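You operate a simulated robot arm through the tools that you are given. There is no shell and no other tool.

You are at the controls of a simulated robot arm. One attempt, no reset.

Task
Finish the green cable: tension it, lock it, guard its sheave.
Fine: green dial in its green band; yellow guard right down over the sheave; shut the chain cover; the wheel stays braked.

The check looks at the end state, three seconds after you hand in, the way a careful person would. Anything else that was tipped, shoved, dropped, spilled or broken makes it a failure. Lids that push on must go on centred and level and be pressed home; caps that screw on are set level and turned clockwise until they are tight.

Robot
A 7-joint arm with a two-finger parallel gripper, fixed in place. Base frame: the origin is on the floor under the middle of its stand, x ahead of it, y to its left, z up; the work surface is at about z = 720. Lengths are in mm, angles in rad, forces in N, time in s.
It reaches about 964 mm from its shoulder. Its first joint turns from -2.897 to 2.897 rad. Payload 1.57 kg.
The TCP is the grasp point between the finger pads, 30 mm short of the fingertips. In the tool frame z runs along the fingers and y along their closing line. Largest opening 110 mm; finger width 24, thickness 12; the body of the gripper, 48 by 112 mm, starts 78 mm behind the TCP.
Orientation is told as [roll, pitch, yaw] about the base's x, y, z axes, in that order, counted from this pose: with the fingers straight down and closing along the base's y, the tool's x points along the base's -x, its y along +y and its z along -z.

Tools
- The arm moves only by the tool jog_arm. Its argument "rows" is a list of rows, each an object of numbers (a shift or turn left out is 0, a gripper value left out holds the last): "x", "y", "z": the shift along the tool's x, y, z in units of 20 mm (1.0 is 20 mm); "wx", "wy", "wz": the turn, a rotation vector about the tool's x, y, z in units of 8 degrees (1.0 is 8 degrees); "jaw": the finger opening in mm, from 0 to 110. In form: [{"x": .., "y": .., "z": .., "wx": .., "wy": .., "wz": .., "jaw": ..}, ...]. A call has 1 to 20 rows; each row shifts and turns the commanded pose from where the row before left it, along the tool's axes as they then stand. A call with a number of a shift or a turn outside -1 to 1 is refused whole. Each row takes 0.2 s and may step no farther than 50 mm and 0.15 rad from the row before; otherwise, or with a gripper value out of range, the whole call is refused. Where a pose cannot be reached the arm comes as near as it can. A force on the tool above 40 N (or 10 N above the force at the start of the call, whichever is more), or a blocked arm, ends the call early, and 0.2 s more pass. The fingers move at their own pace (about 108 mm/s each) and stop on an object; they squeeze with about 41 N. The grip force told is the motor's: it shows also when the fingers shut on nothing. Time passes only in rows, and 0.2 s behind the last, so rows that do not move let the fingers close. The reply holds the time, the measured pose of the TCP, the force on the tool along the base axes, the opening and the grip force, in the units named above and with some noise, with the torque about the TCP (base axes, N m) and any sound that the robot's microphone picked up.
- Cameras (640 x 400 px; columns grow to the right, rows downward): "scene" is fixed at [382.3, 495, 1364.5]; the picture's right is [-0.84, -0.54, 0.00], its down [-0.21, 0.32, -0.93] and it looks along [0.50, -0.78, -0.38] (base axes); focal length 374 px, centre (320, 200). "wrist" rides on the gripper at [70, 16, -141] in the tool frame; the picture's right is [-0.23, 0.97, 0.00], its down [-0.86, -0.20, -0.48] and it looks along [-0.47, -0.11, 0.88] (tool axes); focal length 222 px, centre (320, 200). There is no depth. A picture from a camera that has moved, and an enlarged one, comes with that camera's place and axes in the base frame and with its lens. The place of the scene camera against the robot may be out by one fixed shift of up to 18 mm in any direction.
- grab_frame(camera): a new picture of that camera. It takes no simulated time.
- move_column(by): slides the trunk up (or, below 0, down) by that many mm; the arm rides with it, the base frame stays. It gives what a move gives, with no picture.
- inspect(camera, box): a new picture of the part [left, top, right, bottom] of that camera's present view, enlarged. It takes no simulated time.
- job_done(): hands the job in; it is judged then, once.

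Places have to be worked out from the pictures, the camera data and where the tool is seen. Open the gripper and draw the arm clear of the work before you hand the job in, unless the task says otherwise.

The tools are called after "Request:" as a command line: name --argument value ..., lists and objects as JSON in quotes. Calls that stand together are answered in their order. jog_arm: Moves the arm, as the interface text tells. Its arguments: {"type":"object","properties":{"rows":{"type":"array","items":{"type":"object","properties":{"x":{"type":"number"},"y":{"type":"number"},"z":{"type":"number"},"wx":{"type":"number"},"wy":{"type":"number"},"wz":{"type":"number"},"jaw":{"type":"number"}}}}},"required":["rows"]} The other tools are called the same way: move_column (by) moves the trunk up or down; grab_frame (camera) takes a picture; inspect (camera, box) takes an enlarged picture of a part of a camera's view; job_done () hands the job in.

At the start:

```text
time_s: 0.0
eef_pos: [684.0, -120.5, 1193.6]
ee_rot: [0.0, 0.002, -0.002]
ft_force: [0.4, 0.4, -0.2]
ft_torque: [0.0, 0.01, 0.01]
width: 109.9
grip_force: 0.1
trunk travel left (down, up): [-450.0, 160.0]
```

scene: 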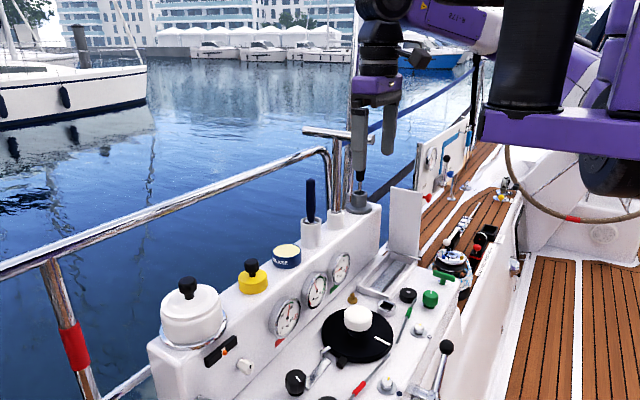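
wrist: 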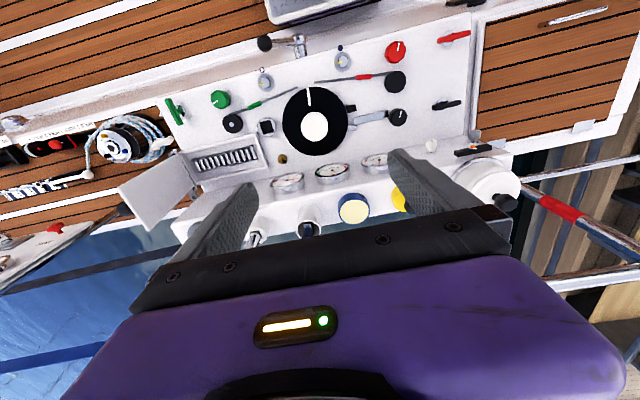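

I start with enlarged views of both cameras to identify the dials, cables, guard and cover.

Request:
inspect --camera "scene" --box '[140, 220, 360, 400]'

Request:
inspect --camera "scene" --box '[320, 180, 540, 400]'

Request:
inspect --camera "wrist" --box '[120, 20, 340, 220]'

Request:
inspect --camera "wrist" --box '[320, 20, 540, 220]'

```text
2.22 times, centred on (250, 310) of scene
camera zoom: at [382.3, 495.0, 1364.5], right [-0.84, -0.54, 0.0], down [-0.21, 0.32, -0.93], along [0.5, -0.78, -0.38], focal length 832 px, centre (476, -44)
```

zoom: 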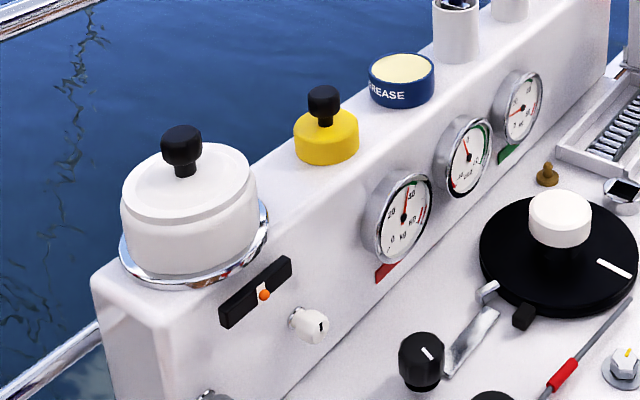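

```text
1.82 times, centred on (430, 290) of scene
camera zoom: at [382.3, 495.0, 1364.5], right [-0.84, -0.54, 0.0], down [-0.21, 0.32, -0.93], along [0.5, -0.78, -0.38], focal length 681 px, centre (120, 36)
```

zoom: 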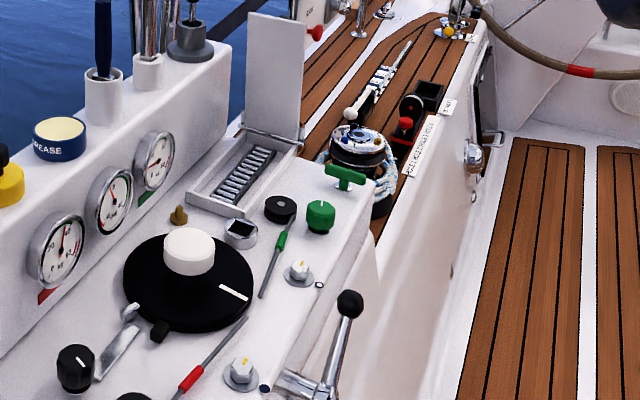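

```text
2.00 times, centred on (230, 120) of wrist
camera zoom: at [614.1, -105.3, 1336.7], right [0.23, 0.97, 0.0], down [0.85, -0.2, 0.48], along [0.47, -0.11, -0.88], focal length 444 px, centre (500, 360)
```

zoom: 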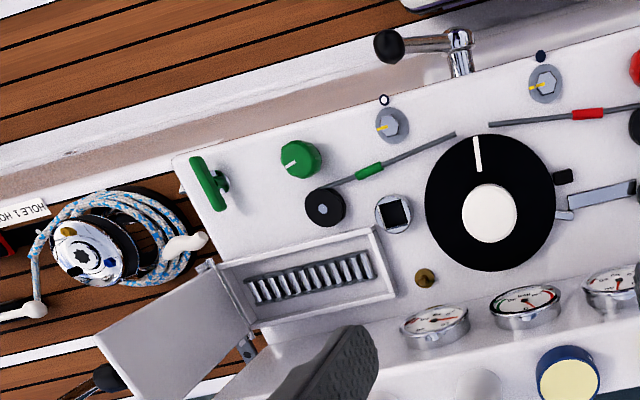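

```text
2.00 times, centred on (430, 120) of wrist
camera zoom: at [614.1, -105.3, 1336.7], right [0.23, 0.97, 0.0], down [0.85, -0.2, 0.48], along [0.47, -0.11, -0.88], focal length 444 px, centre (100, 360)
```

zoom: 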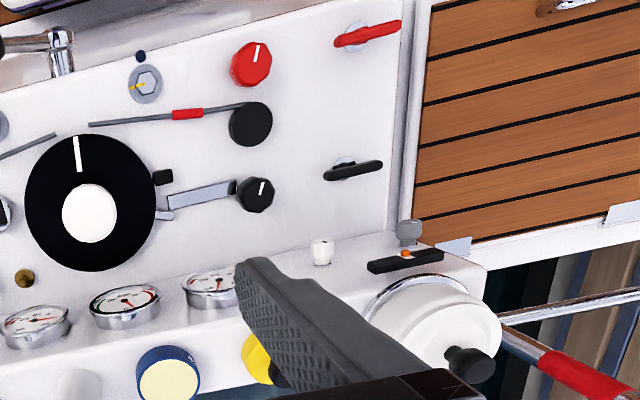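

Next I zoom tighter on dials, the knobs, and the chain box.

Request:
inspect --camera "scene" --box '[265, 245, 365, 345]'

Request:
inspect --camera "scene" --box '[385, 250, 475, 350]'

Request:
inspect --camera "scene" --box '[340, 180, 430, 300]'

Request:
inspect --camera "scene" --box '[230, 240, 310, 300]'

Request:
inspect --camera "wrist" --box '[150, 70, 290, 190]'

Request:
inspect --camera "wrist" --box '[250, 140, 400, 240]'

```text
4.00 times, centred on (315, 295) of scene
camera zoom: at [382.3, 495.0, 1364.5], right [-0.84, -0.54, 0.0], down [-0.21, 0.32, -0.93], along [0.5, -0.78, -0.38], focal length 1497 px, centre (340, -180)
```

zoom: 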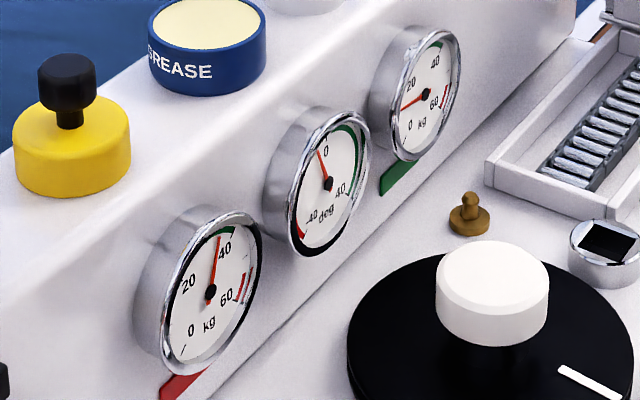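

```text
4.00 times, centred on (430, 300) of scene
camera zoom: at [382.3, 495.0, 1364.5], right [-0.84, -0.54, 0.0], down [-0.21, 0.32, -0.93], along [0.5, -0.78, -0.38], focal length 1497 px, centre (-120, -200)
```

zoom: 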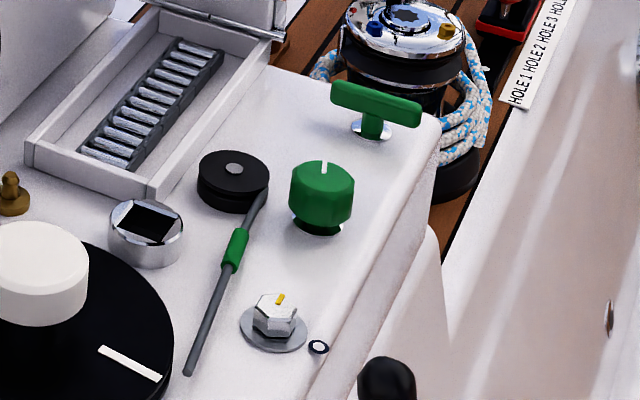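

```text
3.33 times, centred on (385, 240) of scene
camera zoom: at [382.3, 495.0, 1364.5], right [-0.84, -0.54, 0.0], down [-0.21, 0.32, -0.93], along [0.5, -0.78, -0.38], focal length 1248 px, centre (103, 67)
```

zoom: 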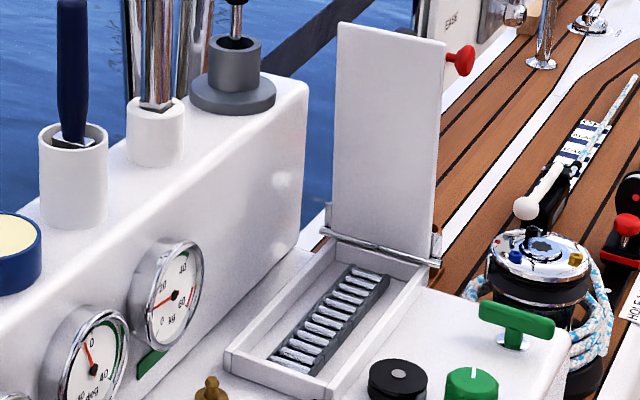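

```text
6.67 times, centred on (270, 270) of scene
camera zoom: at [382.3, 495.0, 1364.5], right [-0.84, -0.54, 0.0], down [-0.21, 0.32, -0.93], along [0.5, -0.78, -0.38], focal length 2495 px, centre (653, -267)
```

zoom: 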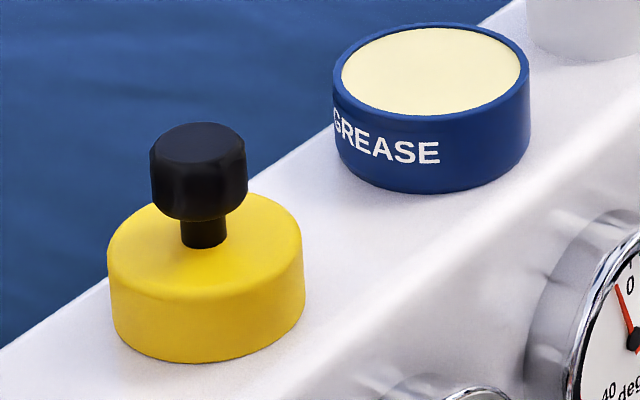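

```text
3.33 times, centred on (220, 130) of wrist
camera zoom: at [614.1, -105.3, 1336.7], right [0.23, 0.97, 0.0], down [0.85, -0.2, 0.48], along [0.47, -0.11, -0.88], focal length 740 px, centre (653, 433)
```

zoom: 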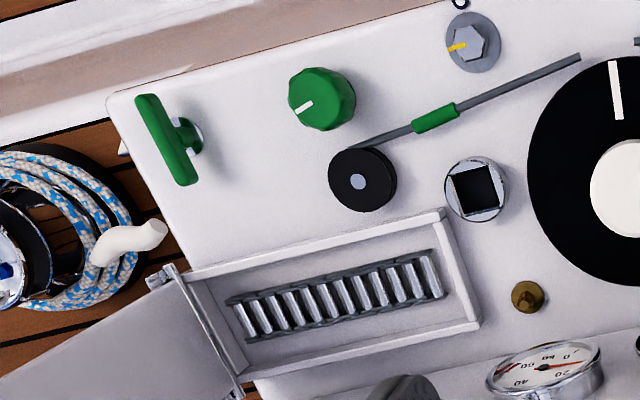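

```text
4.00 times, centred on (325, 190) of wrist
camera zoom: at [614.1, -105.3, 1336.7], right [0.23, 0.97, 0.0], down [0.85, -0.2, 0.48], along [0.47, -0.11, -0.88], focal length 888 px, centre (300, 240)
```

zoom: 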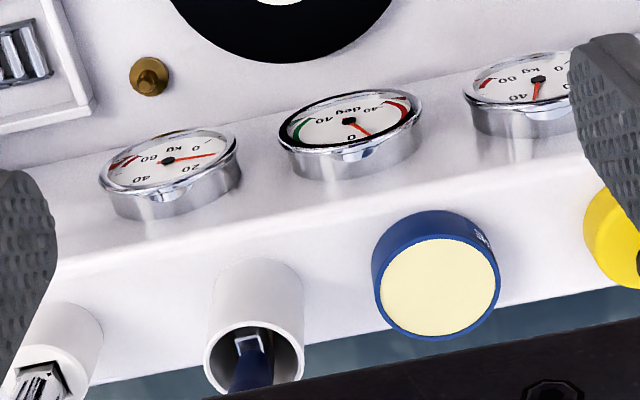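

The green dial reads about 15 kg with its green band near 35–40. Red is already in its band. I move the arm over the green end for a closer second view, which also lets me triangulate places.

Request:
jog_arm --rows '[{"x": 0.32, "y": -0.9, "z": 0.9}, {"x": 0.32, "y": -0.9, "z": 0.9}, {"x": 0.32, "y": -0.9, "z": 0.9}, {"x": 0.32, "y": -0.9, "z": 0.9}, {"x": 0.32, "y": -0.9, "z": 0.9}, {"x": 0.32, "y": -0.9, "z": 0.9}, {"x": 0.32, "y": -0.9, "z": 0.9}, {"x": 0.32, "y": -0.9, "z": 0.9}, {"x": 0.32, "y": -0.9, "z": 0.9}, {"x": 0.32, "y": -0.9, "z": 0.9}]'

Request:
grab_frame --camera "wrist"

Request:
grab_frame --camera "scene"

```text
time_s: 2.2
eef_pos: [618.7, -300.4, 1013.5]
ee_rot: [0.0, 0.0, -0.002]
ft_force: [0.6, 0.2, -0.2]
ft_torque: [-0.01, -0.01, 0.0]
width: 109.9
grip_force: 0.1
trunk travel left (down, up): [-450.0, 160.0]
```

```text
taken
camera wrist: at [549.4, -284.9, 1156.2], right [0.23, 0.97, 0.0], down [0.85, -0.2, 0.48], along [0.47, -0.11, -0.88], focal length 222 px, centre (320, 200)
```

wrist: 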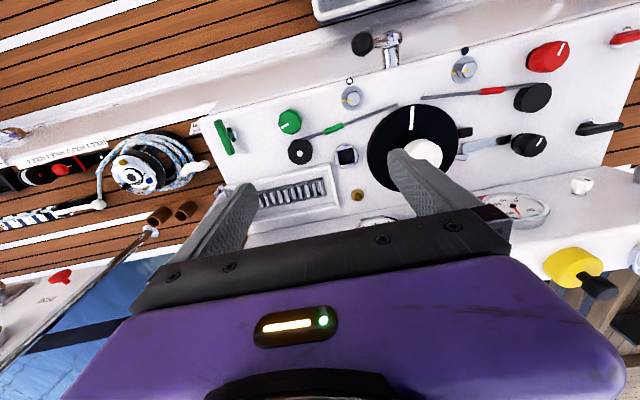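

```text
taken
```

scene: 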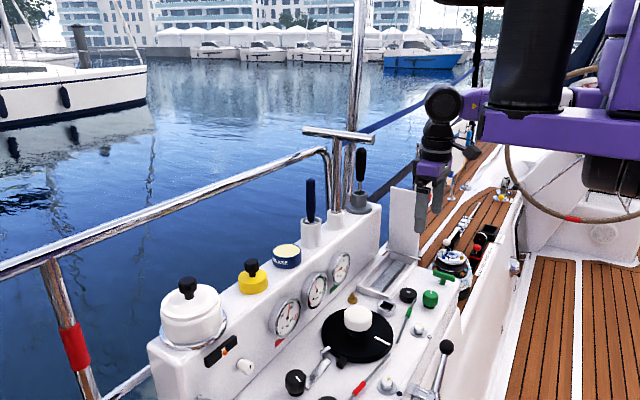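

I triangulate the green knob's top at roughly [600, -350, 755]. Now I compare the green and red sides up close.

Request:
inspect --camera "wrist" --box '[190, 60, 410, 220]'

Request:
inspect --camera "wrist" --box '[400, 10, 640, 160]'

Request:
inspect --camera "scene" --box '[270, 330, 460, 400]'

Request:
inspect --camera "scene" --box '[310, 230, 380, 320]'

```text
2.50 times, centred on (300, 140) of wrist
camera zoom: at [549.4, -284.9, 1156.2], right [0.23, 0.97, 0.0], down [0.85, -0.2, 0.48], along [0.47, -0.11, -0.88], focal length 555 px, centre (370, 350)
```

zoom: 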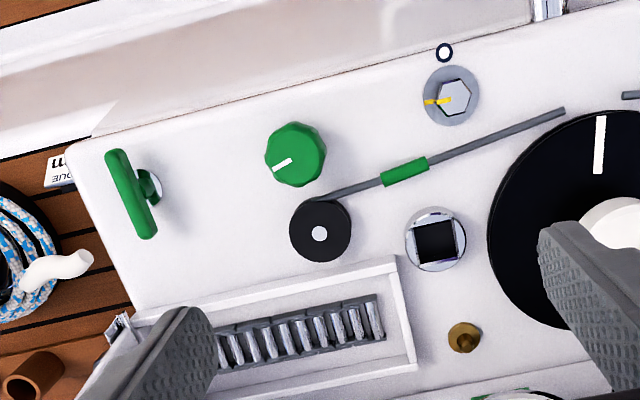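

```text
2.67 times, centred on (520, 85) of wrist
camera zoom: at [549.4, -284.9, 1156.2], right [0.23, 0.97, 0.0], down [0.85, -0.2, 0.48], along [0.47, -0.11, -0.88], focal length 592 px, centre (-213, 507)
```

zoom: 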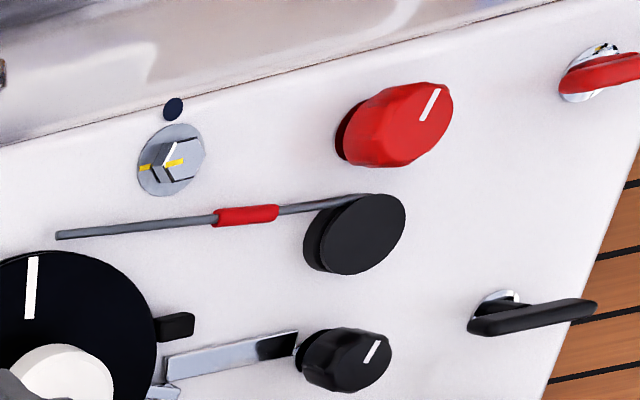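

```text
3.37 times, centred on (365, 365) of scene
camera zoom: at [382.3, 495.0, 1364.5], right [-0.84, -0.54, 0.0], down [-0.21, 0.32, -0.93], along [0.5, -0.78, -0.38], focal length 1261 px, centre (168, -356)
```

zoom: 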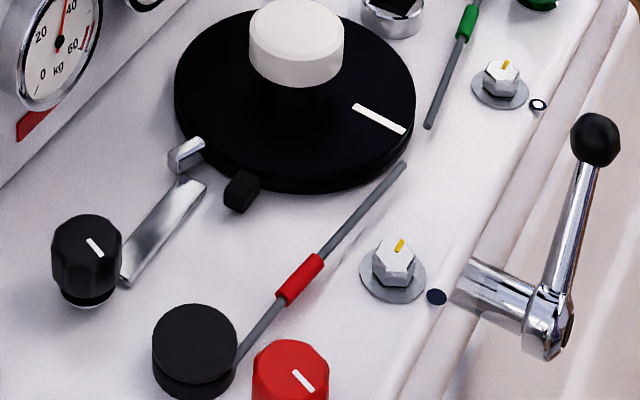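

```text
4.44 times, centred on (345, 275) of scene
camera zoom: at [382.3, 495.0, 1364.5], right [-0.84, -0.54, 0.0], down [-0.21, 0.32, -0.93], along [0.5, -0.78, -0.38], focal length 1664 px, centre (209, -133)
```

zoom: 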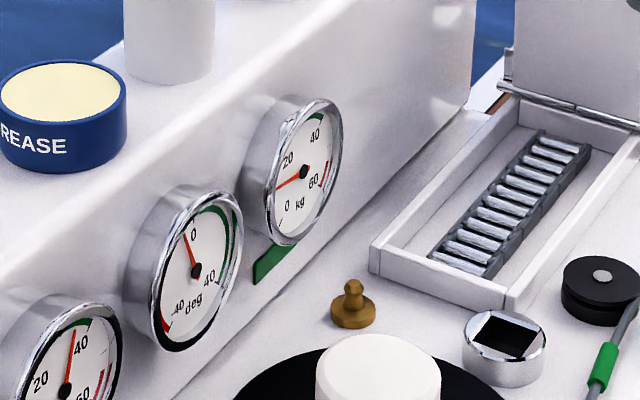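

The sheave top sits near [663, -351, 737]. The chain cover is a tall lid standing open at the -y end of its box. I go up and over toward it for a clear view.

Request:
jog_arm --rows '[{"z": -1}, {"z": -1}, {"z": -1}, {"z": -1}, {"x": -0.6, "y": -0.7, "z": -0.8}, {"x": -0.6, "y": -0.7, "z": -0.8}, {"x": -0.6, "y": -0.7, "z": -0.8}, {"x": -0.6, "y": -0.7, "z": -0.8}, {"x": -0.6, "y": -0.7}]'

Request:
grab_frame --camera "wrist"

```text
time_s: 4.2
eef_pos: [679.4, -371.0, 1158.1]
ee_rot: [0.0, 0.0, -0.003]
ft_force: [-0.7, 0.5, -0.5]
ft_torque: [0.0, -0.02, -0.01]
width: 109.8
grip_force: 0.0
trunk travel left (down, up): [-450.0, 160.0]
```

```text
taken
camera wrist: at [610.0, -355.2, 1301.3], right [0.23, 0.97, 0.0], down [0.85, -0.2, 0.48], along [0.47, -0.11, -0.88], focal length 222 px, centre (320, 200)
```

wrist: 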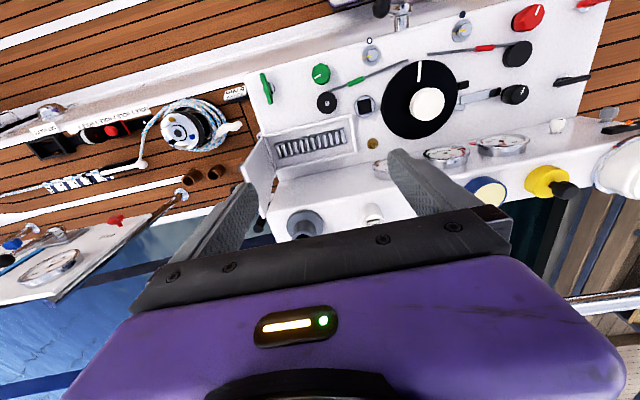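

Request:
inspect --camera "wrist" --box '[220, 40, 400, 240]'

Request:
inspect --camera "wrist" --box '[400, 0, 640, 240]'

```text
2.00 times, centred on (310, 140) of wrist
camera zoom: at [610.0, -355.2, 1301.3], right [0.23, 0.97, 0.0], down [0.85, -0.2, 0.48], along [0.47, -0.11, -0.88], focal length 444 px, centre (340, 320)
```

zoom: 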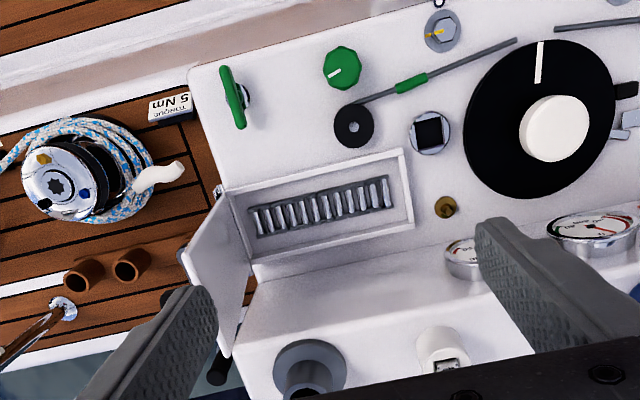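

```text
1.67 times, centred on (520, 120) of wrist
camera zoom: at [610.0, -355.2, 1301.3], right [0.23, 0.97, 0.0], down [0.85, -0.2, 0.48], along [0.47, -0.11, -0.88], focal length 370 px, centre (-13, 333)
```

zoom: 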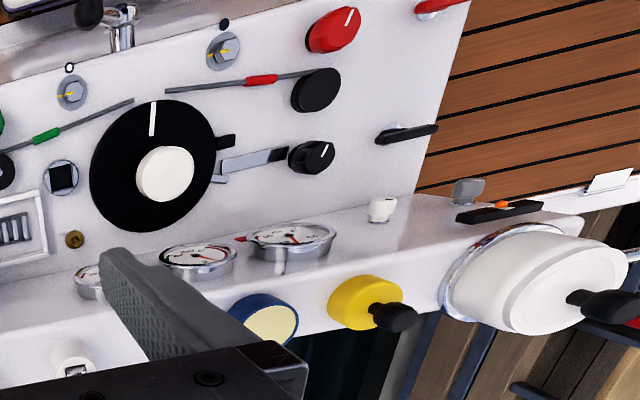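

I see a label "TORQUE 5 Nm" on the deck. I zoom to read labels before handling anything.

Request:
inspect --camera "wrist" --box '[20, 70, 280, 200]'

Request:
inspect --camera "wrist" --box '[0, 200, 200, 310]'

Request:
inspect --camera "scene" --box '[410, 130, 530, 290]'

Request:
inspect --camera "wrist" --box '[255, 50, 315, 110]'

Request:
inspect --camera "wrist" --box '[345, 30, 405, 90]'

```text
2.46 times, centred on (150, 135) of wrist
camera zoom: at [610.0, -355.2, 1301.3], right [0.23, 0.97, 0.0], down [0.85, -0.2, 0.48], along [0.47, -0.11, -0.88], focal length 547 px, centre (738, 360)
```

zoom: 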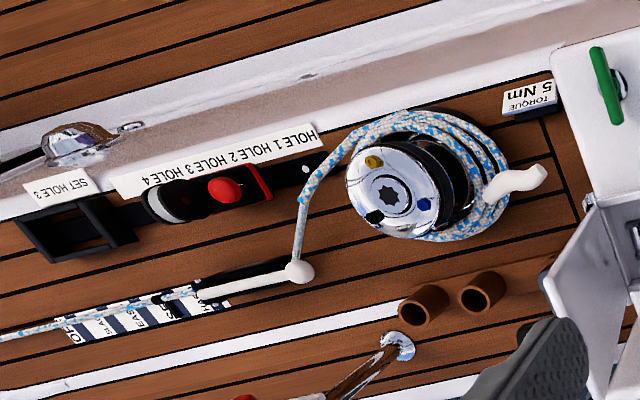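

```text
3.20 times, centred on (100, 255) of wrist
camera zoom: at [610.0, -355.2, 1301.3], right [0.23, 0.97, 0.0], down [0.85, -0.2, 0.48], along [0.47, -0.11, -0.88], focal length 711 px, centre (1024, 24)
```

zoom: 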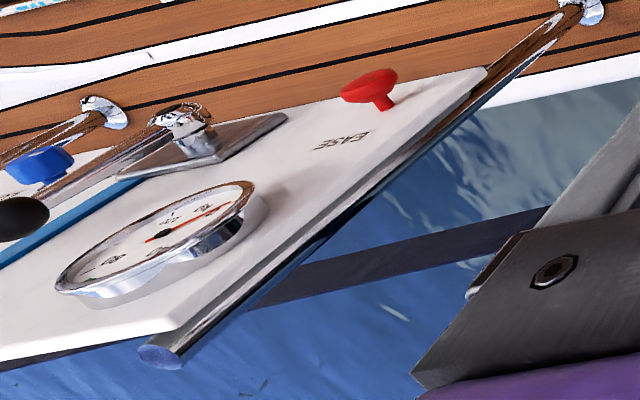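

```text
2.50 times, centred on (470, 210) of scene
camera zoom: at [382.3, 495.0, 1364.5], right [-0.84, -0.54, 0.0], down [-0.21, 0.32, -0.93], along [0.5, -0.78, -0.38], focal length 936 px, centre (-55, 175)
```

zoom: 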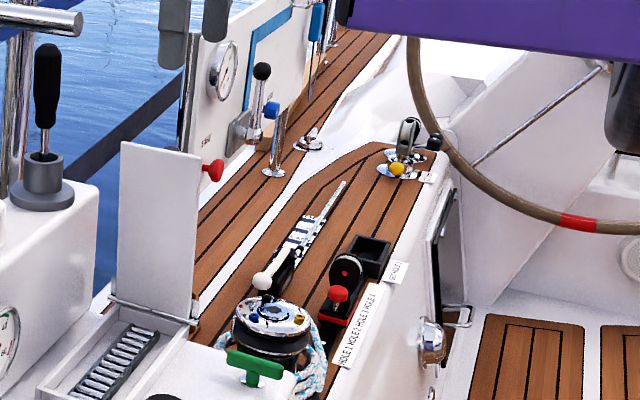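

```text
6.67 times, centred on (285, 80) of wrist
camera zoom: at [610.0, -355.2, 1301.3], right [0.23, 0.97, 0.0], down [0.85, -0.2, 0.48], along [0.47, -0.11, -0.88], focal length 1481 px, centre (553, 1000)
```

zoom: 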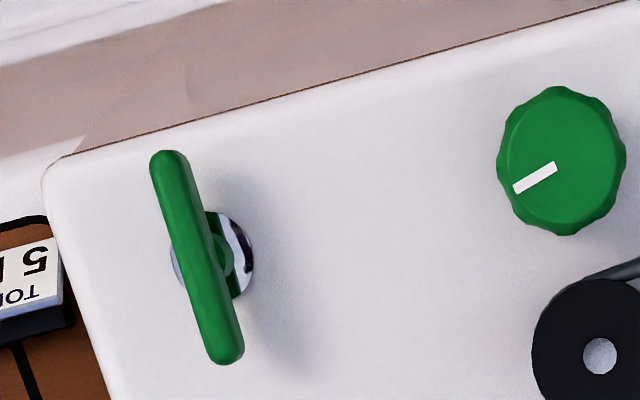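

```text
6.67 times, centred on (375, 60) of wrist
camera zoom: at [610.0, -355.2, 1301.3], right [0.23, 0.97, 0.0], down [0.85, -0.2, 0.48], along [0.47, -0.11, -0.88], focal length 1481 px, centre (-47, 1133)
```

zoom: 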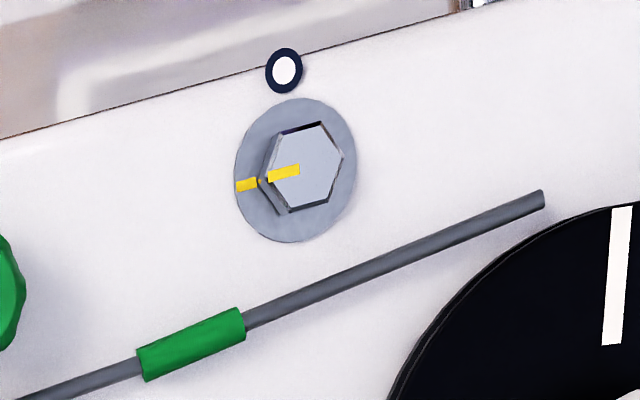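

The labels on the deck belong to other equipment. Red and black T-handles lie along y while the green one lies along x, so I take the T as the lock and the green knob as the tensioner. I place the knob centre at about [601.5, -350] and go above it.

Request:
jog_arm --rows '[{"x": 0.26, "y": 0.07, "z": 0.96, "jaw": 80}, {"x": 0.26, "y": 0.07, "z": 0.96}, {"x": 0.26, "y": 0.07, "z": 0.96}, {"x": 0.26, "y": 0.07, "z": 0.96}, {"x": 0.26, "y": 0.07, "z": 0.96}, {"x": 0.26, "y": 0.07, "z": 0.96}, {"x": 0.26, "y": 0.07, "z": 0.96}, {"x": 0.26, "y": 0.07, "z": 0.96}, {"x": 0.26, "y": 0.07, "z": 0.96}, {"x": 0.26, "y": 0.07, "z": 0.96}, {"x": 0.26, "y": 0.07, "z": 0.96}, {"x": 0.26, "y": 0.07, "z": 0.96}, {"x": 0.26, "y": 0.07, "z": 0.96}, {"x": 0.26, "y": 0.07, "z": 0.96}, {"x": 0.26, "y": 0.07, "z": 0.96}]'

Request:
grab_frame --camera "wrist"

Request:
inspect --camera "scene" --box '[360, 180, 500, 340]'

```text
time_s: 7.4
eef_pos: [599.9, -349.5, 869.1]
ee_rot: [0.0, -0.001, -0.001]
ft_force: [0.1, 0.1, 0.6]
ft_torque: [0.01, -0.01, -0.01]
width: 79.9
grip_force: 0.1
trunk travel left (down, up): [-450.0, 160.0]
```

```text
taken
camera wrist: at [531.6, -334.0, 1012.6], right [0.23, 0.97, 0.0], down [0.85, -0.2, 0.48], along [0.47, -0.11, -0.88], focal length 222 px, centre (320, 200)
```

wrist: 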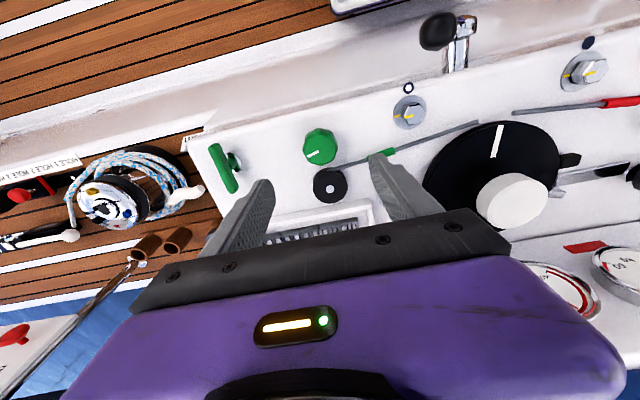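

```text
2.50 times, centred on (430, 260) of scene
camera zoom: at [382.3, 495.0, 1364.5], right [-0.84, -0.54, 0.0], down [-0.21, 0.32, -0.93], along [0.5, -0.78, -0.38], focal length 936 px, centre (45, 50)
```

zoom: 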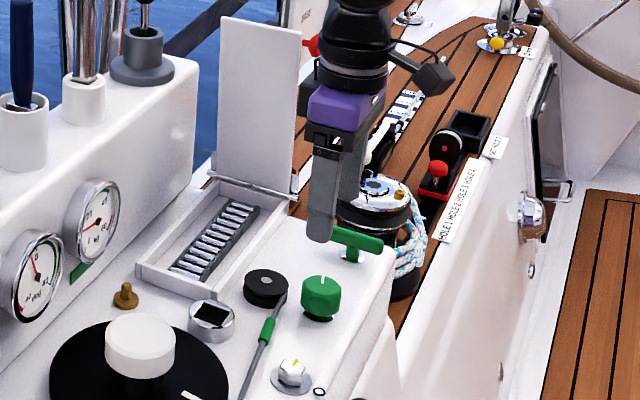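

Request:
inspect --camera "wrist" --box '[270, 110, 370, 210]'

Request:
inspect --camera "wrist" --box '[180, 120, 280, 220]'

```text
4.00 times, centred on (320, 160) of wrist
camera zoom: at [531.6, -334.0, 1012.6], right [0.23, 0.97, 0.0], down [0.85, -0.2, 0.48], along [0.47, -0.11, -0.88], focal length 888 px, centre (320, 360)
```

zoom: 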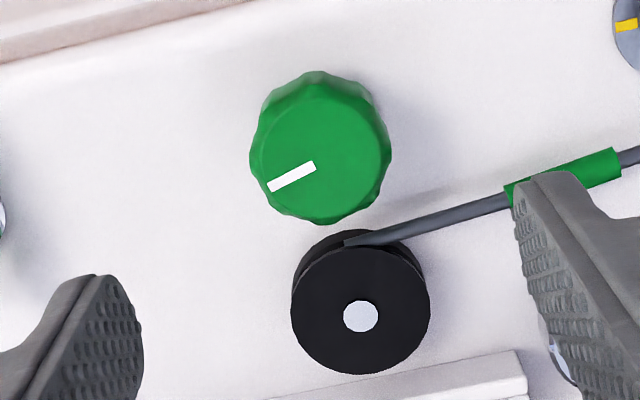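

```text
4.00 times, centred on (230, 170) of wrist
camera zoom: at [531.6, -334.0, 1012.6], right [0.23, 0.97, 0.0], down [0.85, -0.2, 0.48], along [0.47, -0.11, -0.88], focal length 888 px, centre (680, 320)
```

zoom: 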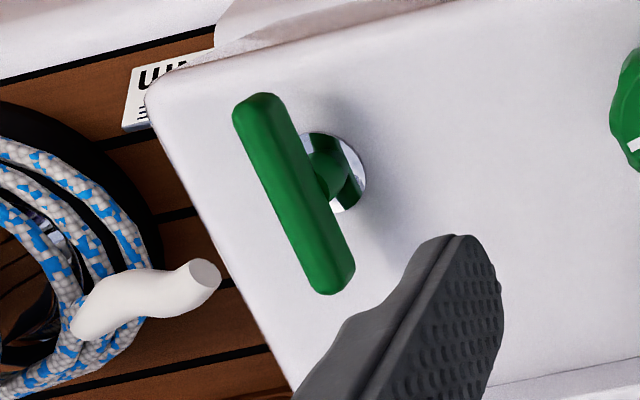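

The knob top centre reads as [602.5, -350.5, 755], about 41 mm across, and the open fingers straddle it. I line up and descend until the fingertips are just above the panel.

Request:
jog_arm --rows '[{"x": -0.13, "y": -0.05, "z": 0.8, "jaw": 80}, {"z": 0.9}, {"z": 0.9}, {"z": 0.9}, {"z": 0.8}, {"z": 0.6}, {"z": 0.5}]'

Request:
grab_frame --camera "wrist"

Request:
inspect --camera "scene" --box '[370, 230, 490, 350]'

```text
time_s: 9.0
eef_pos: [604.3, -351.3, 761.2]
ee_rot: [-0.001, 0.001, -0.002]
ft_force: [0.6, 0.6, -0.2]
ft_torque: [-0.01, 0.02, -0.01]
width: 79.7
grip_force: 0.0
trunk travel left (down, up): [-450.0, 160.0]
```

```text
taken
camera wrist: at [534.8, -335.6, 904.0], right [0.23, 0.97, 0.0], down [0.85, -0.2, 0.48], along [0.47, -0.11, -0.88], focal length 222 px, centre (320, 200)
```

wrist: 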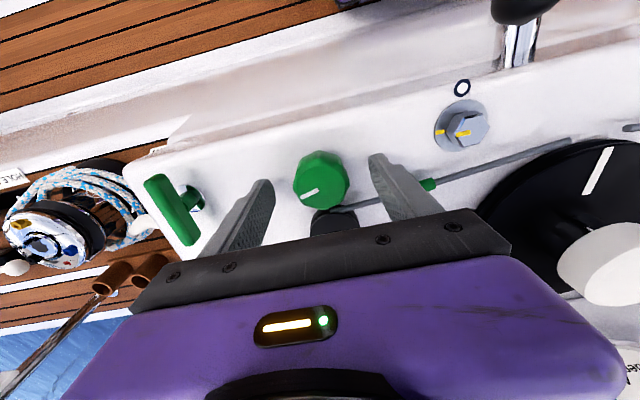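

```text
3.33 times, centred on (430, 290) of scene
camera zoom: at [382.3, 495.0, 1364.5], right [-0.84, -0.54, 0.0], down [-0.21, 0.32, -0.93], along [0.5, -0.78, -0.38], focal length 1248 px, centre (-47, -100)
```

zoom: 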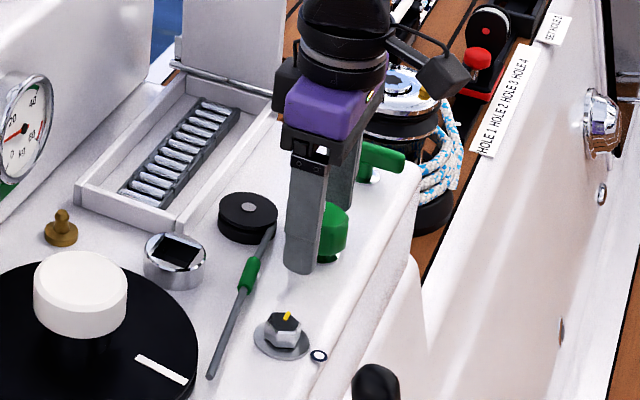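

Request:
inspect --camera "wrist" --box '[230, 130, 430, 250]'

```text
3.20 times, centred on (330, 190) of wrist
camera zoom: at [534.8, -335.6, 904.0], right [0.23, 0.97, 0.0], down [0.85, -0.2, 0.48], along [0.47, -0.11, -0.88], focal length 711 px, centre (288, 232)
```

zoom: 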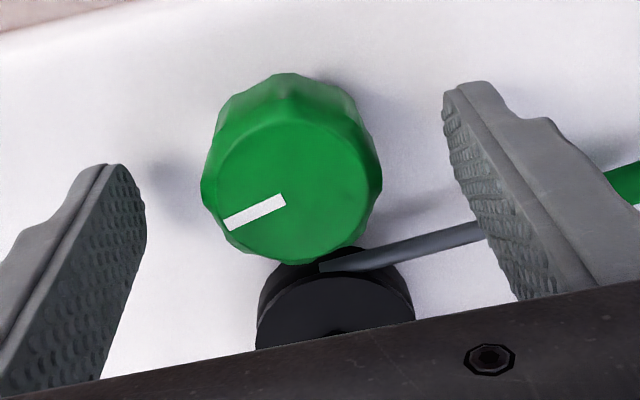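

The fingers are centred around the knob. I lower 4 mm more, close on it, then turn 24° clockwise as a test.

Request:
jog_arm --rows '[{"z": 0.25}, {"jaw": 30}, {}, {}, {}]'

Request:
inspect --camera "scene" --box '[320, 240, 370, 300]'

```text
time_s: 10.2
eef_pos: [603.7, -350.2, 755.3]
ee_rot: [0.001, 0.001, 0.0]
ft_force: [-1.5, 5.8, 1.2]
ft_torque: [0.0, -0.02, 0.02]
width: 41.2
grip_force: 44.9
trunk travel left (down, up): [-450.0, 160.0]
```

```text
6.67 times, centred on (345, 270) of scene
camera zoom: at [382.3, 495.0, 1364.5], right [-0.84, -0.54, 0.0], down [-0.21, 0.32, -0.93], along [0.5, -0.78, -0.38], focal length 2495 px, centre (153, -267)
```

zoom: 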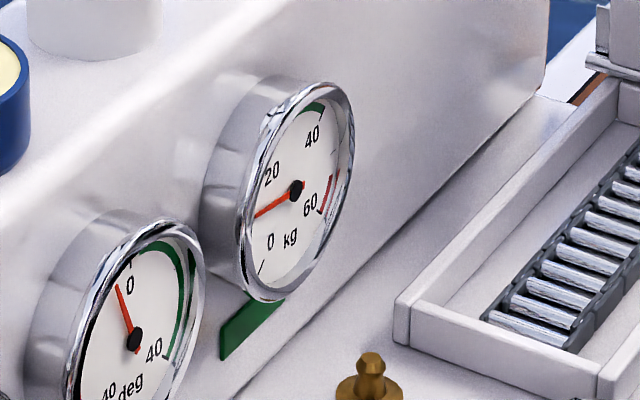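

I have a firm grip on the knob (41.2 mm). Now a 24° clockwise test turn, then I read the dial.

Request:
jog_arm --rows '[{"y": 0.02, "wz": 0.5}, {"wz": 0.5}, {"wz": 0.5}, {"wz": 0.5}, {"wz": 0.5}, {"wz": 0.5}]'

Request:
inspect --camera "scene" --box '[320, 240, 370, 300]'

Request:
inspect --camera "wrist" --box '[230, 130, 430, 250]'

```text
time_s: 11.6
eef_pos: [603.2, -350.9, 755.6]
ee_rot: [-0.002, 0.0, -0.42]
ft_force: [5.7, 0.9, -1.0]
ft_torque: [0.3, 0.55, -0.01]
width: 41.3
grip_force: 45.4
trunk travel left (down, up): [-450.0, 160.0]
```

```text
6.67 times, centred on (345, 270) of scene
camera zoom: at [382.3, 495.0, 1364.5], right [-0.84, -0.54, 0.0], down [-0.21, 0.32, -0.93], along [0.5, -0.78, -0.38], focal length 2495 px, centre (153, -267)
```

zoom: 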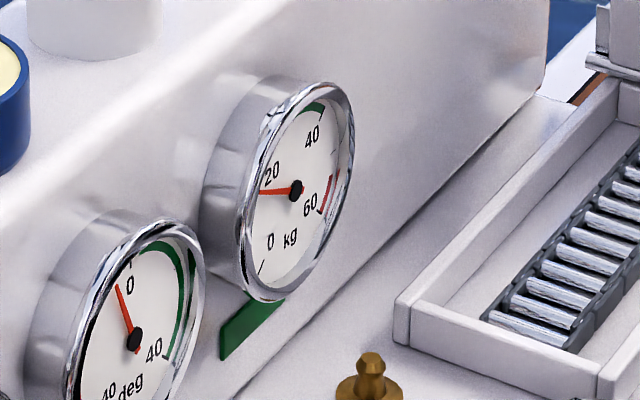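

```text
3.20 times, centred on (330, 190) of wrist
camera zoom: at [547.3, -308.2, 899.5], right [0.61, 0.8, 0.0], down [0.7, -0.53, 0.48], along [0.38, -0.29, -0.88], focal length 711 px, centre (288, 232)
```

zoom: 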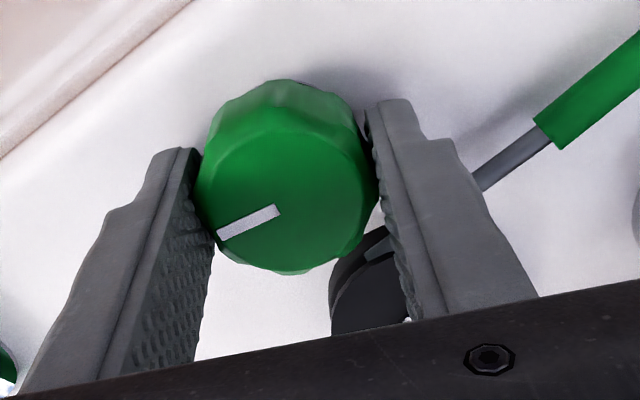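

Clockwise raises the tension: the needle went from about 14 to 18 kg for 24°. I turn 8° more, staying clear of the cable, then open and check it holds.

Request:
jog_arm --rows '[{"wz": 0.5}, {"wz": 0.5}, {"jaw": 64}, {}, {}]'

Request:
inspect --camera "scene" --box '[320, 240, 370, 300]'

Request:
inspect --camera "wrist" --box '[200, 100, 440, 250]'

```text
time_s: 12.8
eef_pos: [603.9, -352.1, 757.7]
ee_rot: [0.002, -0.001, -0.56]
ft_force: [-0.8, 0.3, -0.4]
ft_torque: [0.03, -0.01, 0.01]
width: 63.9
grip_force: 0.1
trunk travel left (down, up): [-450.0, 160.0]
```

```text
6.67 times, centred on (345, 270) of scene
camera zoom: at [382.3, 495.0, 1364.5], right [-0.84, -0.54, 0.0], down [-0.21, 0.32, -0.93], along [0.5, -0.78, -0.38], focal length 2495 px, centre (153, -267)
```

zoom: 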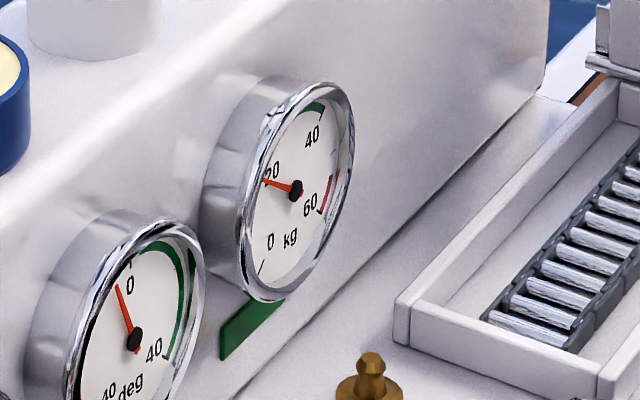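

```text
2.67 times, centred on (320, 175) of wrist
camera zoom: at [553.3, -300.7, 900.1], right [0.71, 0.7, 0.0], down [0.62, -0.62, 0.48], along [0.34, -0.34, -0.88], focal length 592 px, centre (320, 267)
```

zoom: 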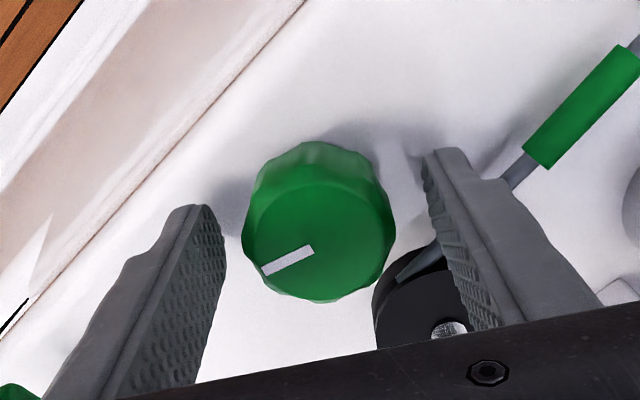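

The tension held near 20 kg after release. I narrow to 54 mm, turn the open fingers back 72°, and grip again.

Request:
jog_arm --rows '[{"jaw": 54}, {"wz": -1}, {"wz": -1}, {"wz": -1}, {"wz": -1}, {"wz": -1}, {"wz": -1}, {"wz": -1}, {"wz": -1}, {"wz": -1}, {}]'

Request:
inspect --camera "wrist" --box '[200, 100, 440, 250]'

Request:
inspect --camera "scene" --box '[320, 240, 370, 300]'

```text
time_s: 14.8
eef_pos: [607.6, -329.6, 784.9]
ee_rot: [-0.032, 0.006, 0.368]
ft_force: [11.2, -21.7, -1.7]
ft_torque: [-0.32, -0.66, 0.45]
width: 75.7
grip_force: 13.1
out of reach, approached as far as the arm can: row 7, 8, 9
trunk travel left (down, up): [-450.0, 160.0]
stopped in row 9: the force on the tool passed its limit at 144 N (the readings are from after the stop); the commanded pose is now the measured one
```

```text
2.67 times, centred on (320, 175) of wrist
camera zoom: at [535.7, -334.1, 927.2], right [-0.14, 0.99, -0.03], down [0.87, 0.14, 0.48], along [0.48, 0.04, -0.88], focal length 592 px, centre (320, 267)
```

zoom: 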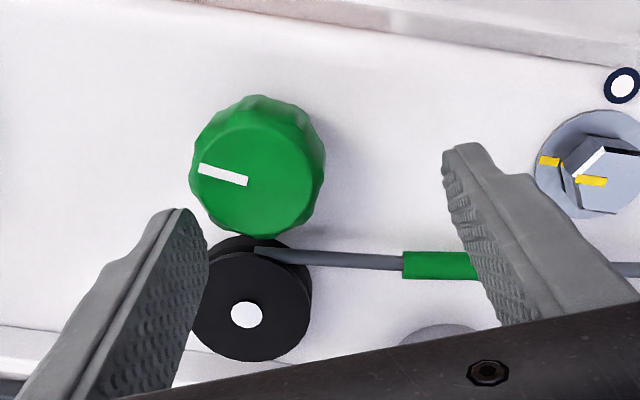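

```text
6.67 times, centred on (345, 270) of scene
camera zoom: at [382.3, 495.0, 1364.5], right [-0.84, -0.54, 0.0], down [-0.21, 0.32, -0.93], along [0.5, -0.78, -0.38], focal length 2495 px, centre (153, -267)
```

zoom: 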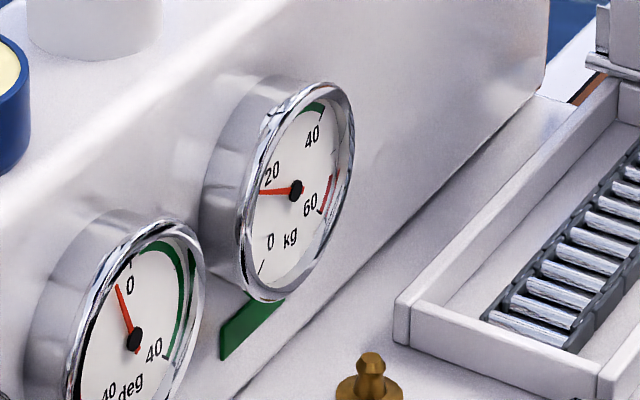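

The turn back hit a joint limit around yaw +0.2 rad. The arm deviated, and a finger now rests against the sheave. I ease off sideways and lift straight up to check for harm.

Request:
jog_arm --rows '[{"y": -0.15}, {"y": -0.15}, {"z": -0.5}, {"z": -1}, {"z": -1}, {"z": -1}, {"z": -1}]'

Request:
grab_frame --camera "wrist"

Request:
inspect --camera "scene" --box '[370, 230, 490, 350]'

```text
time_s: 16.4
eef_pos: [599.9, -315.7, 851.3]
ee_rot: [-0.033, 0.006, 0.365]
ft_force: [0.2, 0.1, 0.8]
ft_torque: [0.0, -0.02, -0.03]
width: 54.1
grip_force: 0.1
out of reach, approached as far as the arm can: row 4, 5, 6, 7
trunk travel left (down, up): [-450.0, 160.0]
```

```text
taken
camera wrist: at [528.2, -321.9, 993.9], right [-0.14, 0.99, -0.03], down [0.87, 0.13, 0.48], along [0.48, 0.04, -0.88], focal length 222 px, centre (320, 200)
```

wrist: 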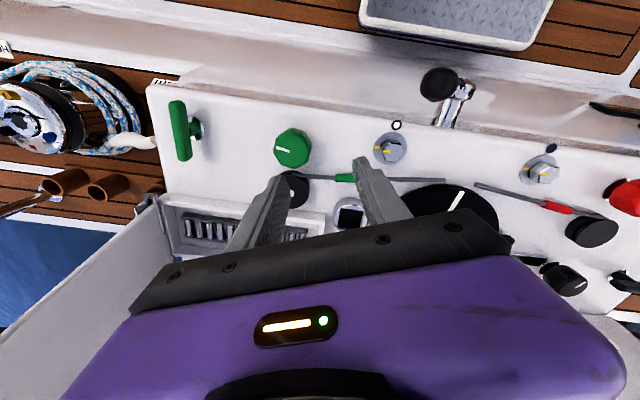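

```text
3.33 times, centred on (430, 290) of scene
camera zoom: at [382.3, 495.0, 1364.5], right [-0.84, -0.54, 0.0], down [-0.21, 0.32, -0.93], along [0.5, -0.78, -0.38], focal length 1248 px, centre (-47, -100)
```

zoom: 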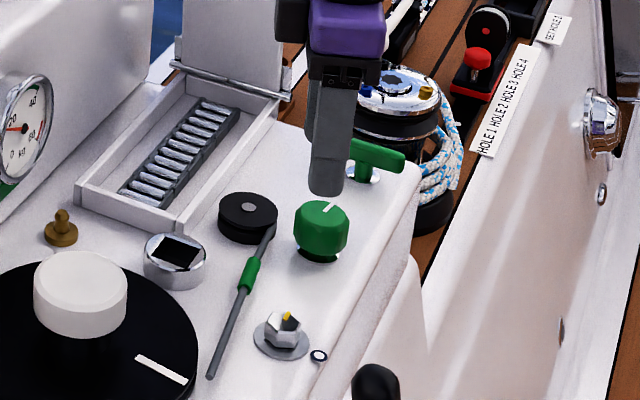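

Nothing looks disturbed and the tension is still about 18 kg. I turn clockwise away from the limit. Next time I'll grip only the knob's top part with the fingertips above sheave level, so one long clockwise stroke is possible.

Request:
jog_arm --rows '[{"wz": 1}, {"wz": 1}, {"wz": 1}, {}]'

```text
time_s: 17.4
eef_pos: [600.8, -315.9, 849.6]
ee_rot: [-0.025, -0.004, -0.051]
ft_force: [1.4, -0.6, 0.5]
ft_torque: [-0.03, -0.03, 0.01]
width: 53.9
grip_force: 0.1
trunk travel left (down, up): [-450.0, 160.0]
```

Request:
jog_arm --rows '[{"wx": -0.18, "jaw": 66}, {"x": -0.11, "y": -0.86}, {"x": -0.11, "y": -0.86}, {"z": 0.8}, {"z": 0.8}, {"z": 0.8}, {"z": 0.7}, {}]'

Request:
inspect --camera "wrist" --box '[200, 100, 440, 250]'

```text
time_s: 19.2
eef_pos: [602.1, -350.5, 787.0]
ee_rot: [0.0, -0.004, -0.052]
ft_force: [-0.1, -0.8, -0.3]
ft_torque: [0.03, 0.01, 0.02]
width: 66.3
grip_force: 0.1
trunk travel left (down, up): [-450.0, 160.0]
```

```text
2.67 times, centred on (320, 175) of wrist
camera zoom: at [533.7, -332.4, 930.1], right [0.28, 0.96, 0.0], down [0.84, -0.24, 0.48], along [0.46, -0.13, -0.88], focal length 592 px, centre (320, 267)
```

zoom: 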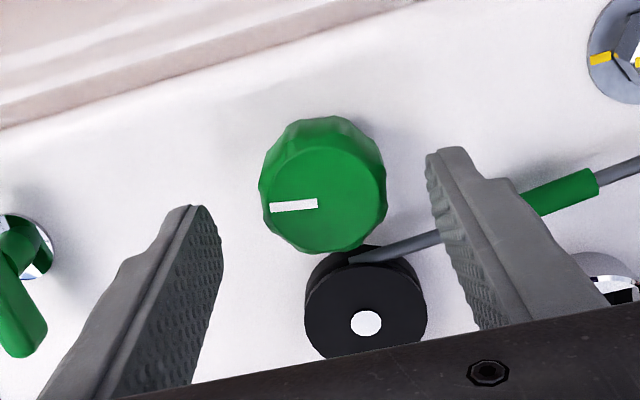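

I'm centred on the knob. I lower so the tips are at about z = 740, just above sheave height, and close.

Request:
jog_arm --rows '[{"z": 0.45}, {"z": 0.4}, {"jaw": 30}, {}, {}, {}]'

Request:
inspect --camera "scene" --box '[370, 230, 490, 350]'

Request:
inspect --camera "wrist" --box '[200, 100, 440, 250]'

```text
time_s: 20.6
eef_pos: [602.7, -350.2, 769.9]
ee_rot: [0.002, -0.004, -0.051]
ft_force: [1.6, 5.8, 1.8]
ft_torque: [-0.01, 0.43, -0.03]
width: 41.3
grip_force: 45.1
trunk travel left (down, up): [-450.0, 160.0]
```

```text
3.33 times, centred on (430, 290) of scene
camera zoom: at [382.3, 495.0, 1364.5], right [-0.84, -0.54, 0.0], down [-0.21, 0.32, -0.93], along [0.5, -0.78, -0.38], focal length 1248 px, centre (-47, -100)
```

zoom: 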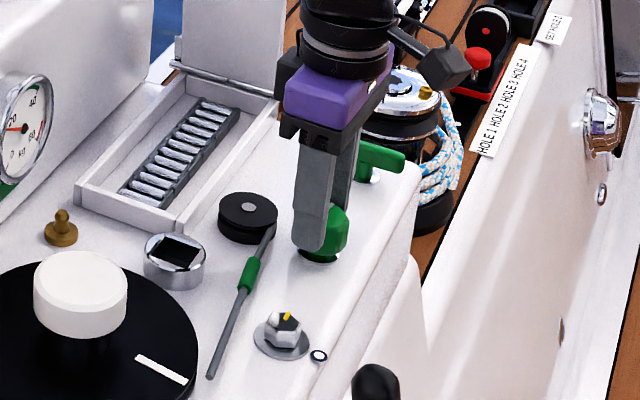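

```text
2.67 times, centred on (320, 175) of wrist
camera zoom: at [534.5, -331.2, 913.4], right [0.28, 0.96, 0.0], down [0.84, -0.24, 0.48], along [0.46, -0.13, -0.88], focal length 592 px, centre (320, 267)
```

zoom: 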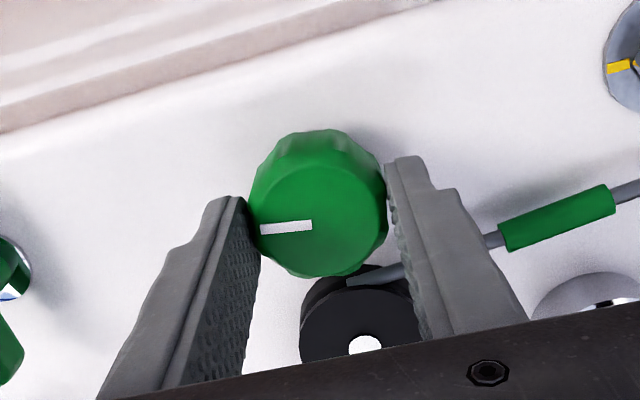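

Firm grip on the knob's upper part. I turn clockwise 48° and read the dial.

Request:
jog_arm --rows '[{"wz": 0.75}, {"wz": 0.75}, {"wz": 0.75}, {"wz": 0.75}, {"wz": 0.75}, {"wz": 0.75}, {"wz": 0.75}, {"wz": 0.75}]'

Request:
inspect --camera "scene" --box '[320, 240, 370, 300]'

Request:
inspect --camera "wrist" --box '[200, 100, 440, 250]'

```text
time_s: 22.4
eef_pos: [603.8, -351.4, 770.2]
ee_rot: [0.002, -0.003, -0.891]
ft_force: [0.8, -7.7, 2.6]
ft_torque: [-0.89, -0.81, 0.02]
width: 41.3
grip_force: 44.7
trunk travel left (down, up): [-450.0, 160.0]
```

```text
6.67 times, centred on (345, 270) of scene
camera zoom: at [382.3, 495.0, 1364.5], right [-0.84, -0.54, 0.0], down [-0.21, 0.32, -0.93], along [0.5, -0.78, -0.38], focal length 2495 px, centre (153, -267)
```

zoom: 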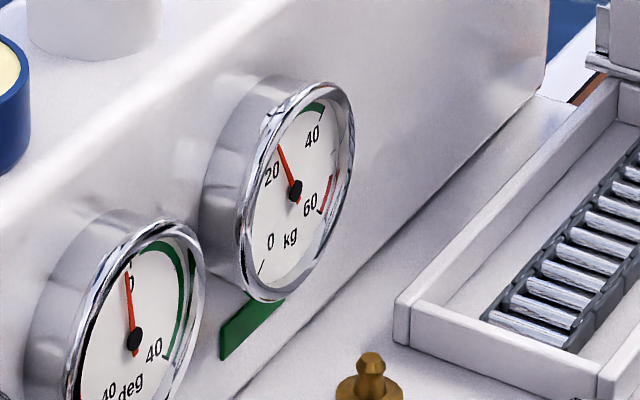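

```text
2.67 times, centred on (320, 175) of wrist
camera zoom: at [571.5, -287.3, 913.5], right [0.9, 0.44, 0.0], down [0.38, -0.79, 0.48], along [0.21, -0.43, -0.88], focal length 592 px, centre (320, 267)
```

zoom: 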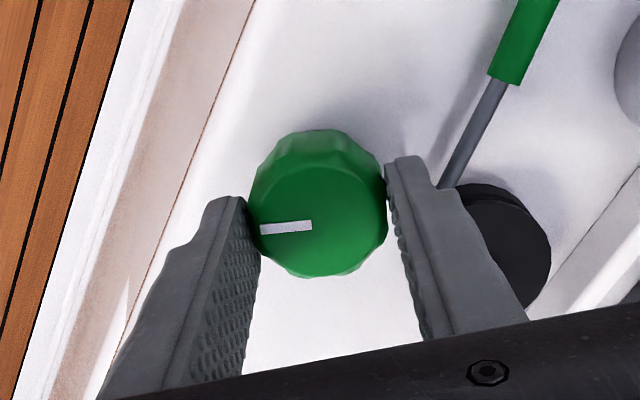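

The needle is near 27 kg. I zoom in on the dial to find the green band's edges.

Request:
inspect --camera "scene" --box '[328, 250, 352, 288]'

Request:
inspect --camera "scene" --box '[270, 296, 304, 340]'

```text
10.53 times, centred on (340, 269) of scene
camera zoom: at [382.3, 495.0, 1364.5], right [-0.84, -0.54, 0.0], down [-0.21, 0.32, -0.93], along [0.5, -0.78, -0.38], focal length 3940 px, centre (110, -526)
```

zoom: 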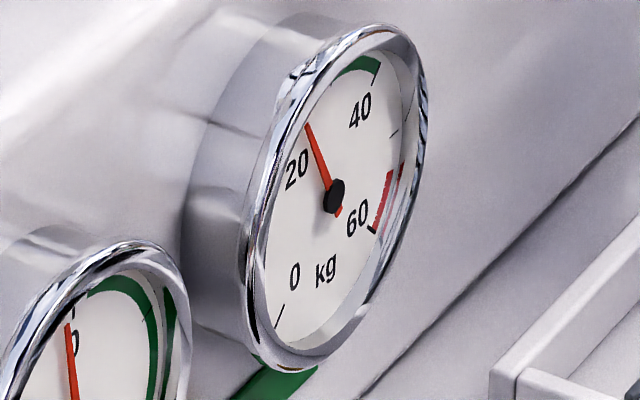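

```text
9.09 times, centred on (287, 318) of scene
camera zoom: at [382.3, 495.0, 1364.5], right [-0.84, -0.54, 0.0], down [-0.21, 0.32, -0.93], along [0.5, -0.78, -0.38], focal length 3403 px, centre (620, -873)
```

zoom: 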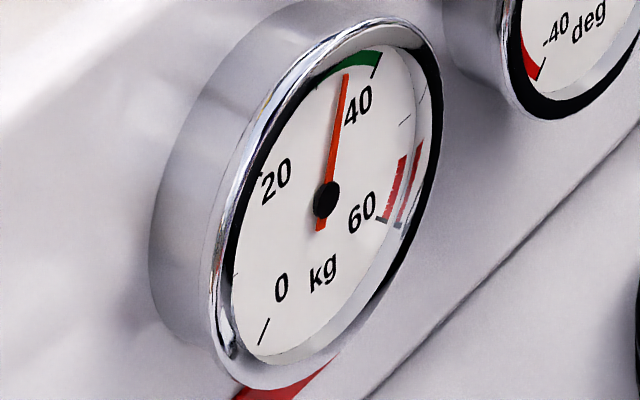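

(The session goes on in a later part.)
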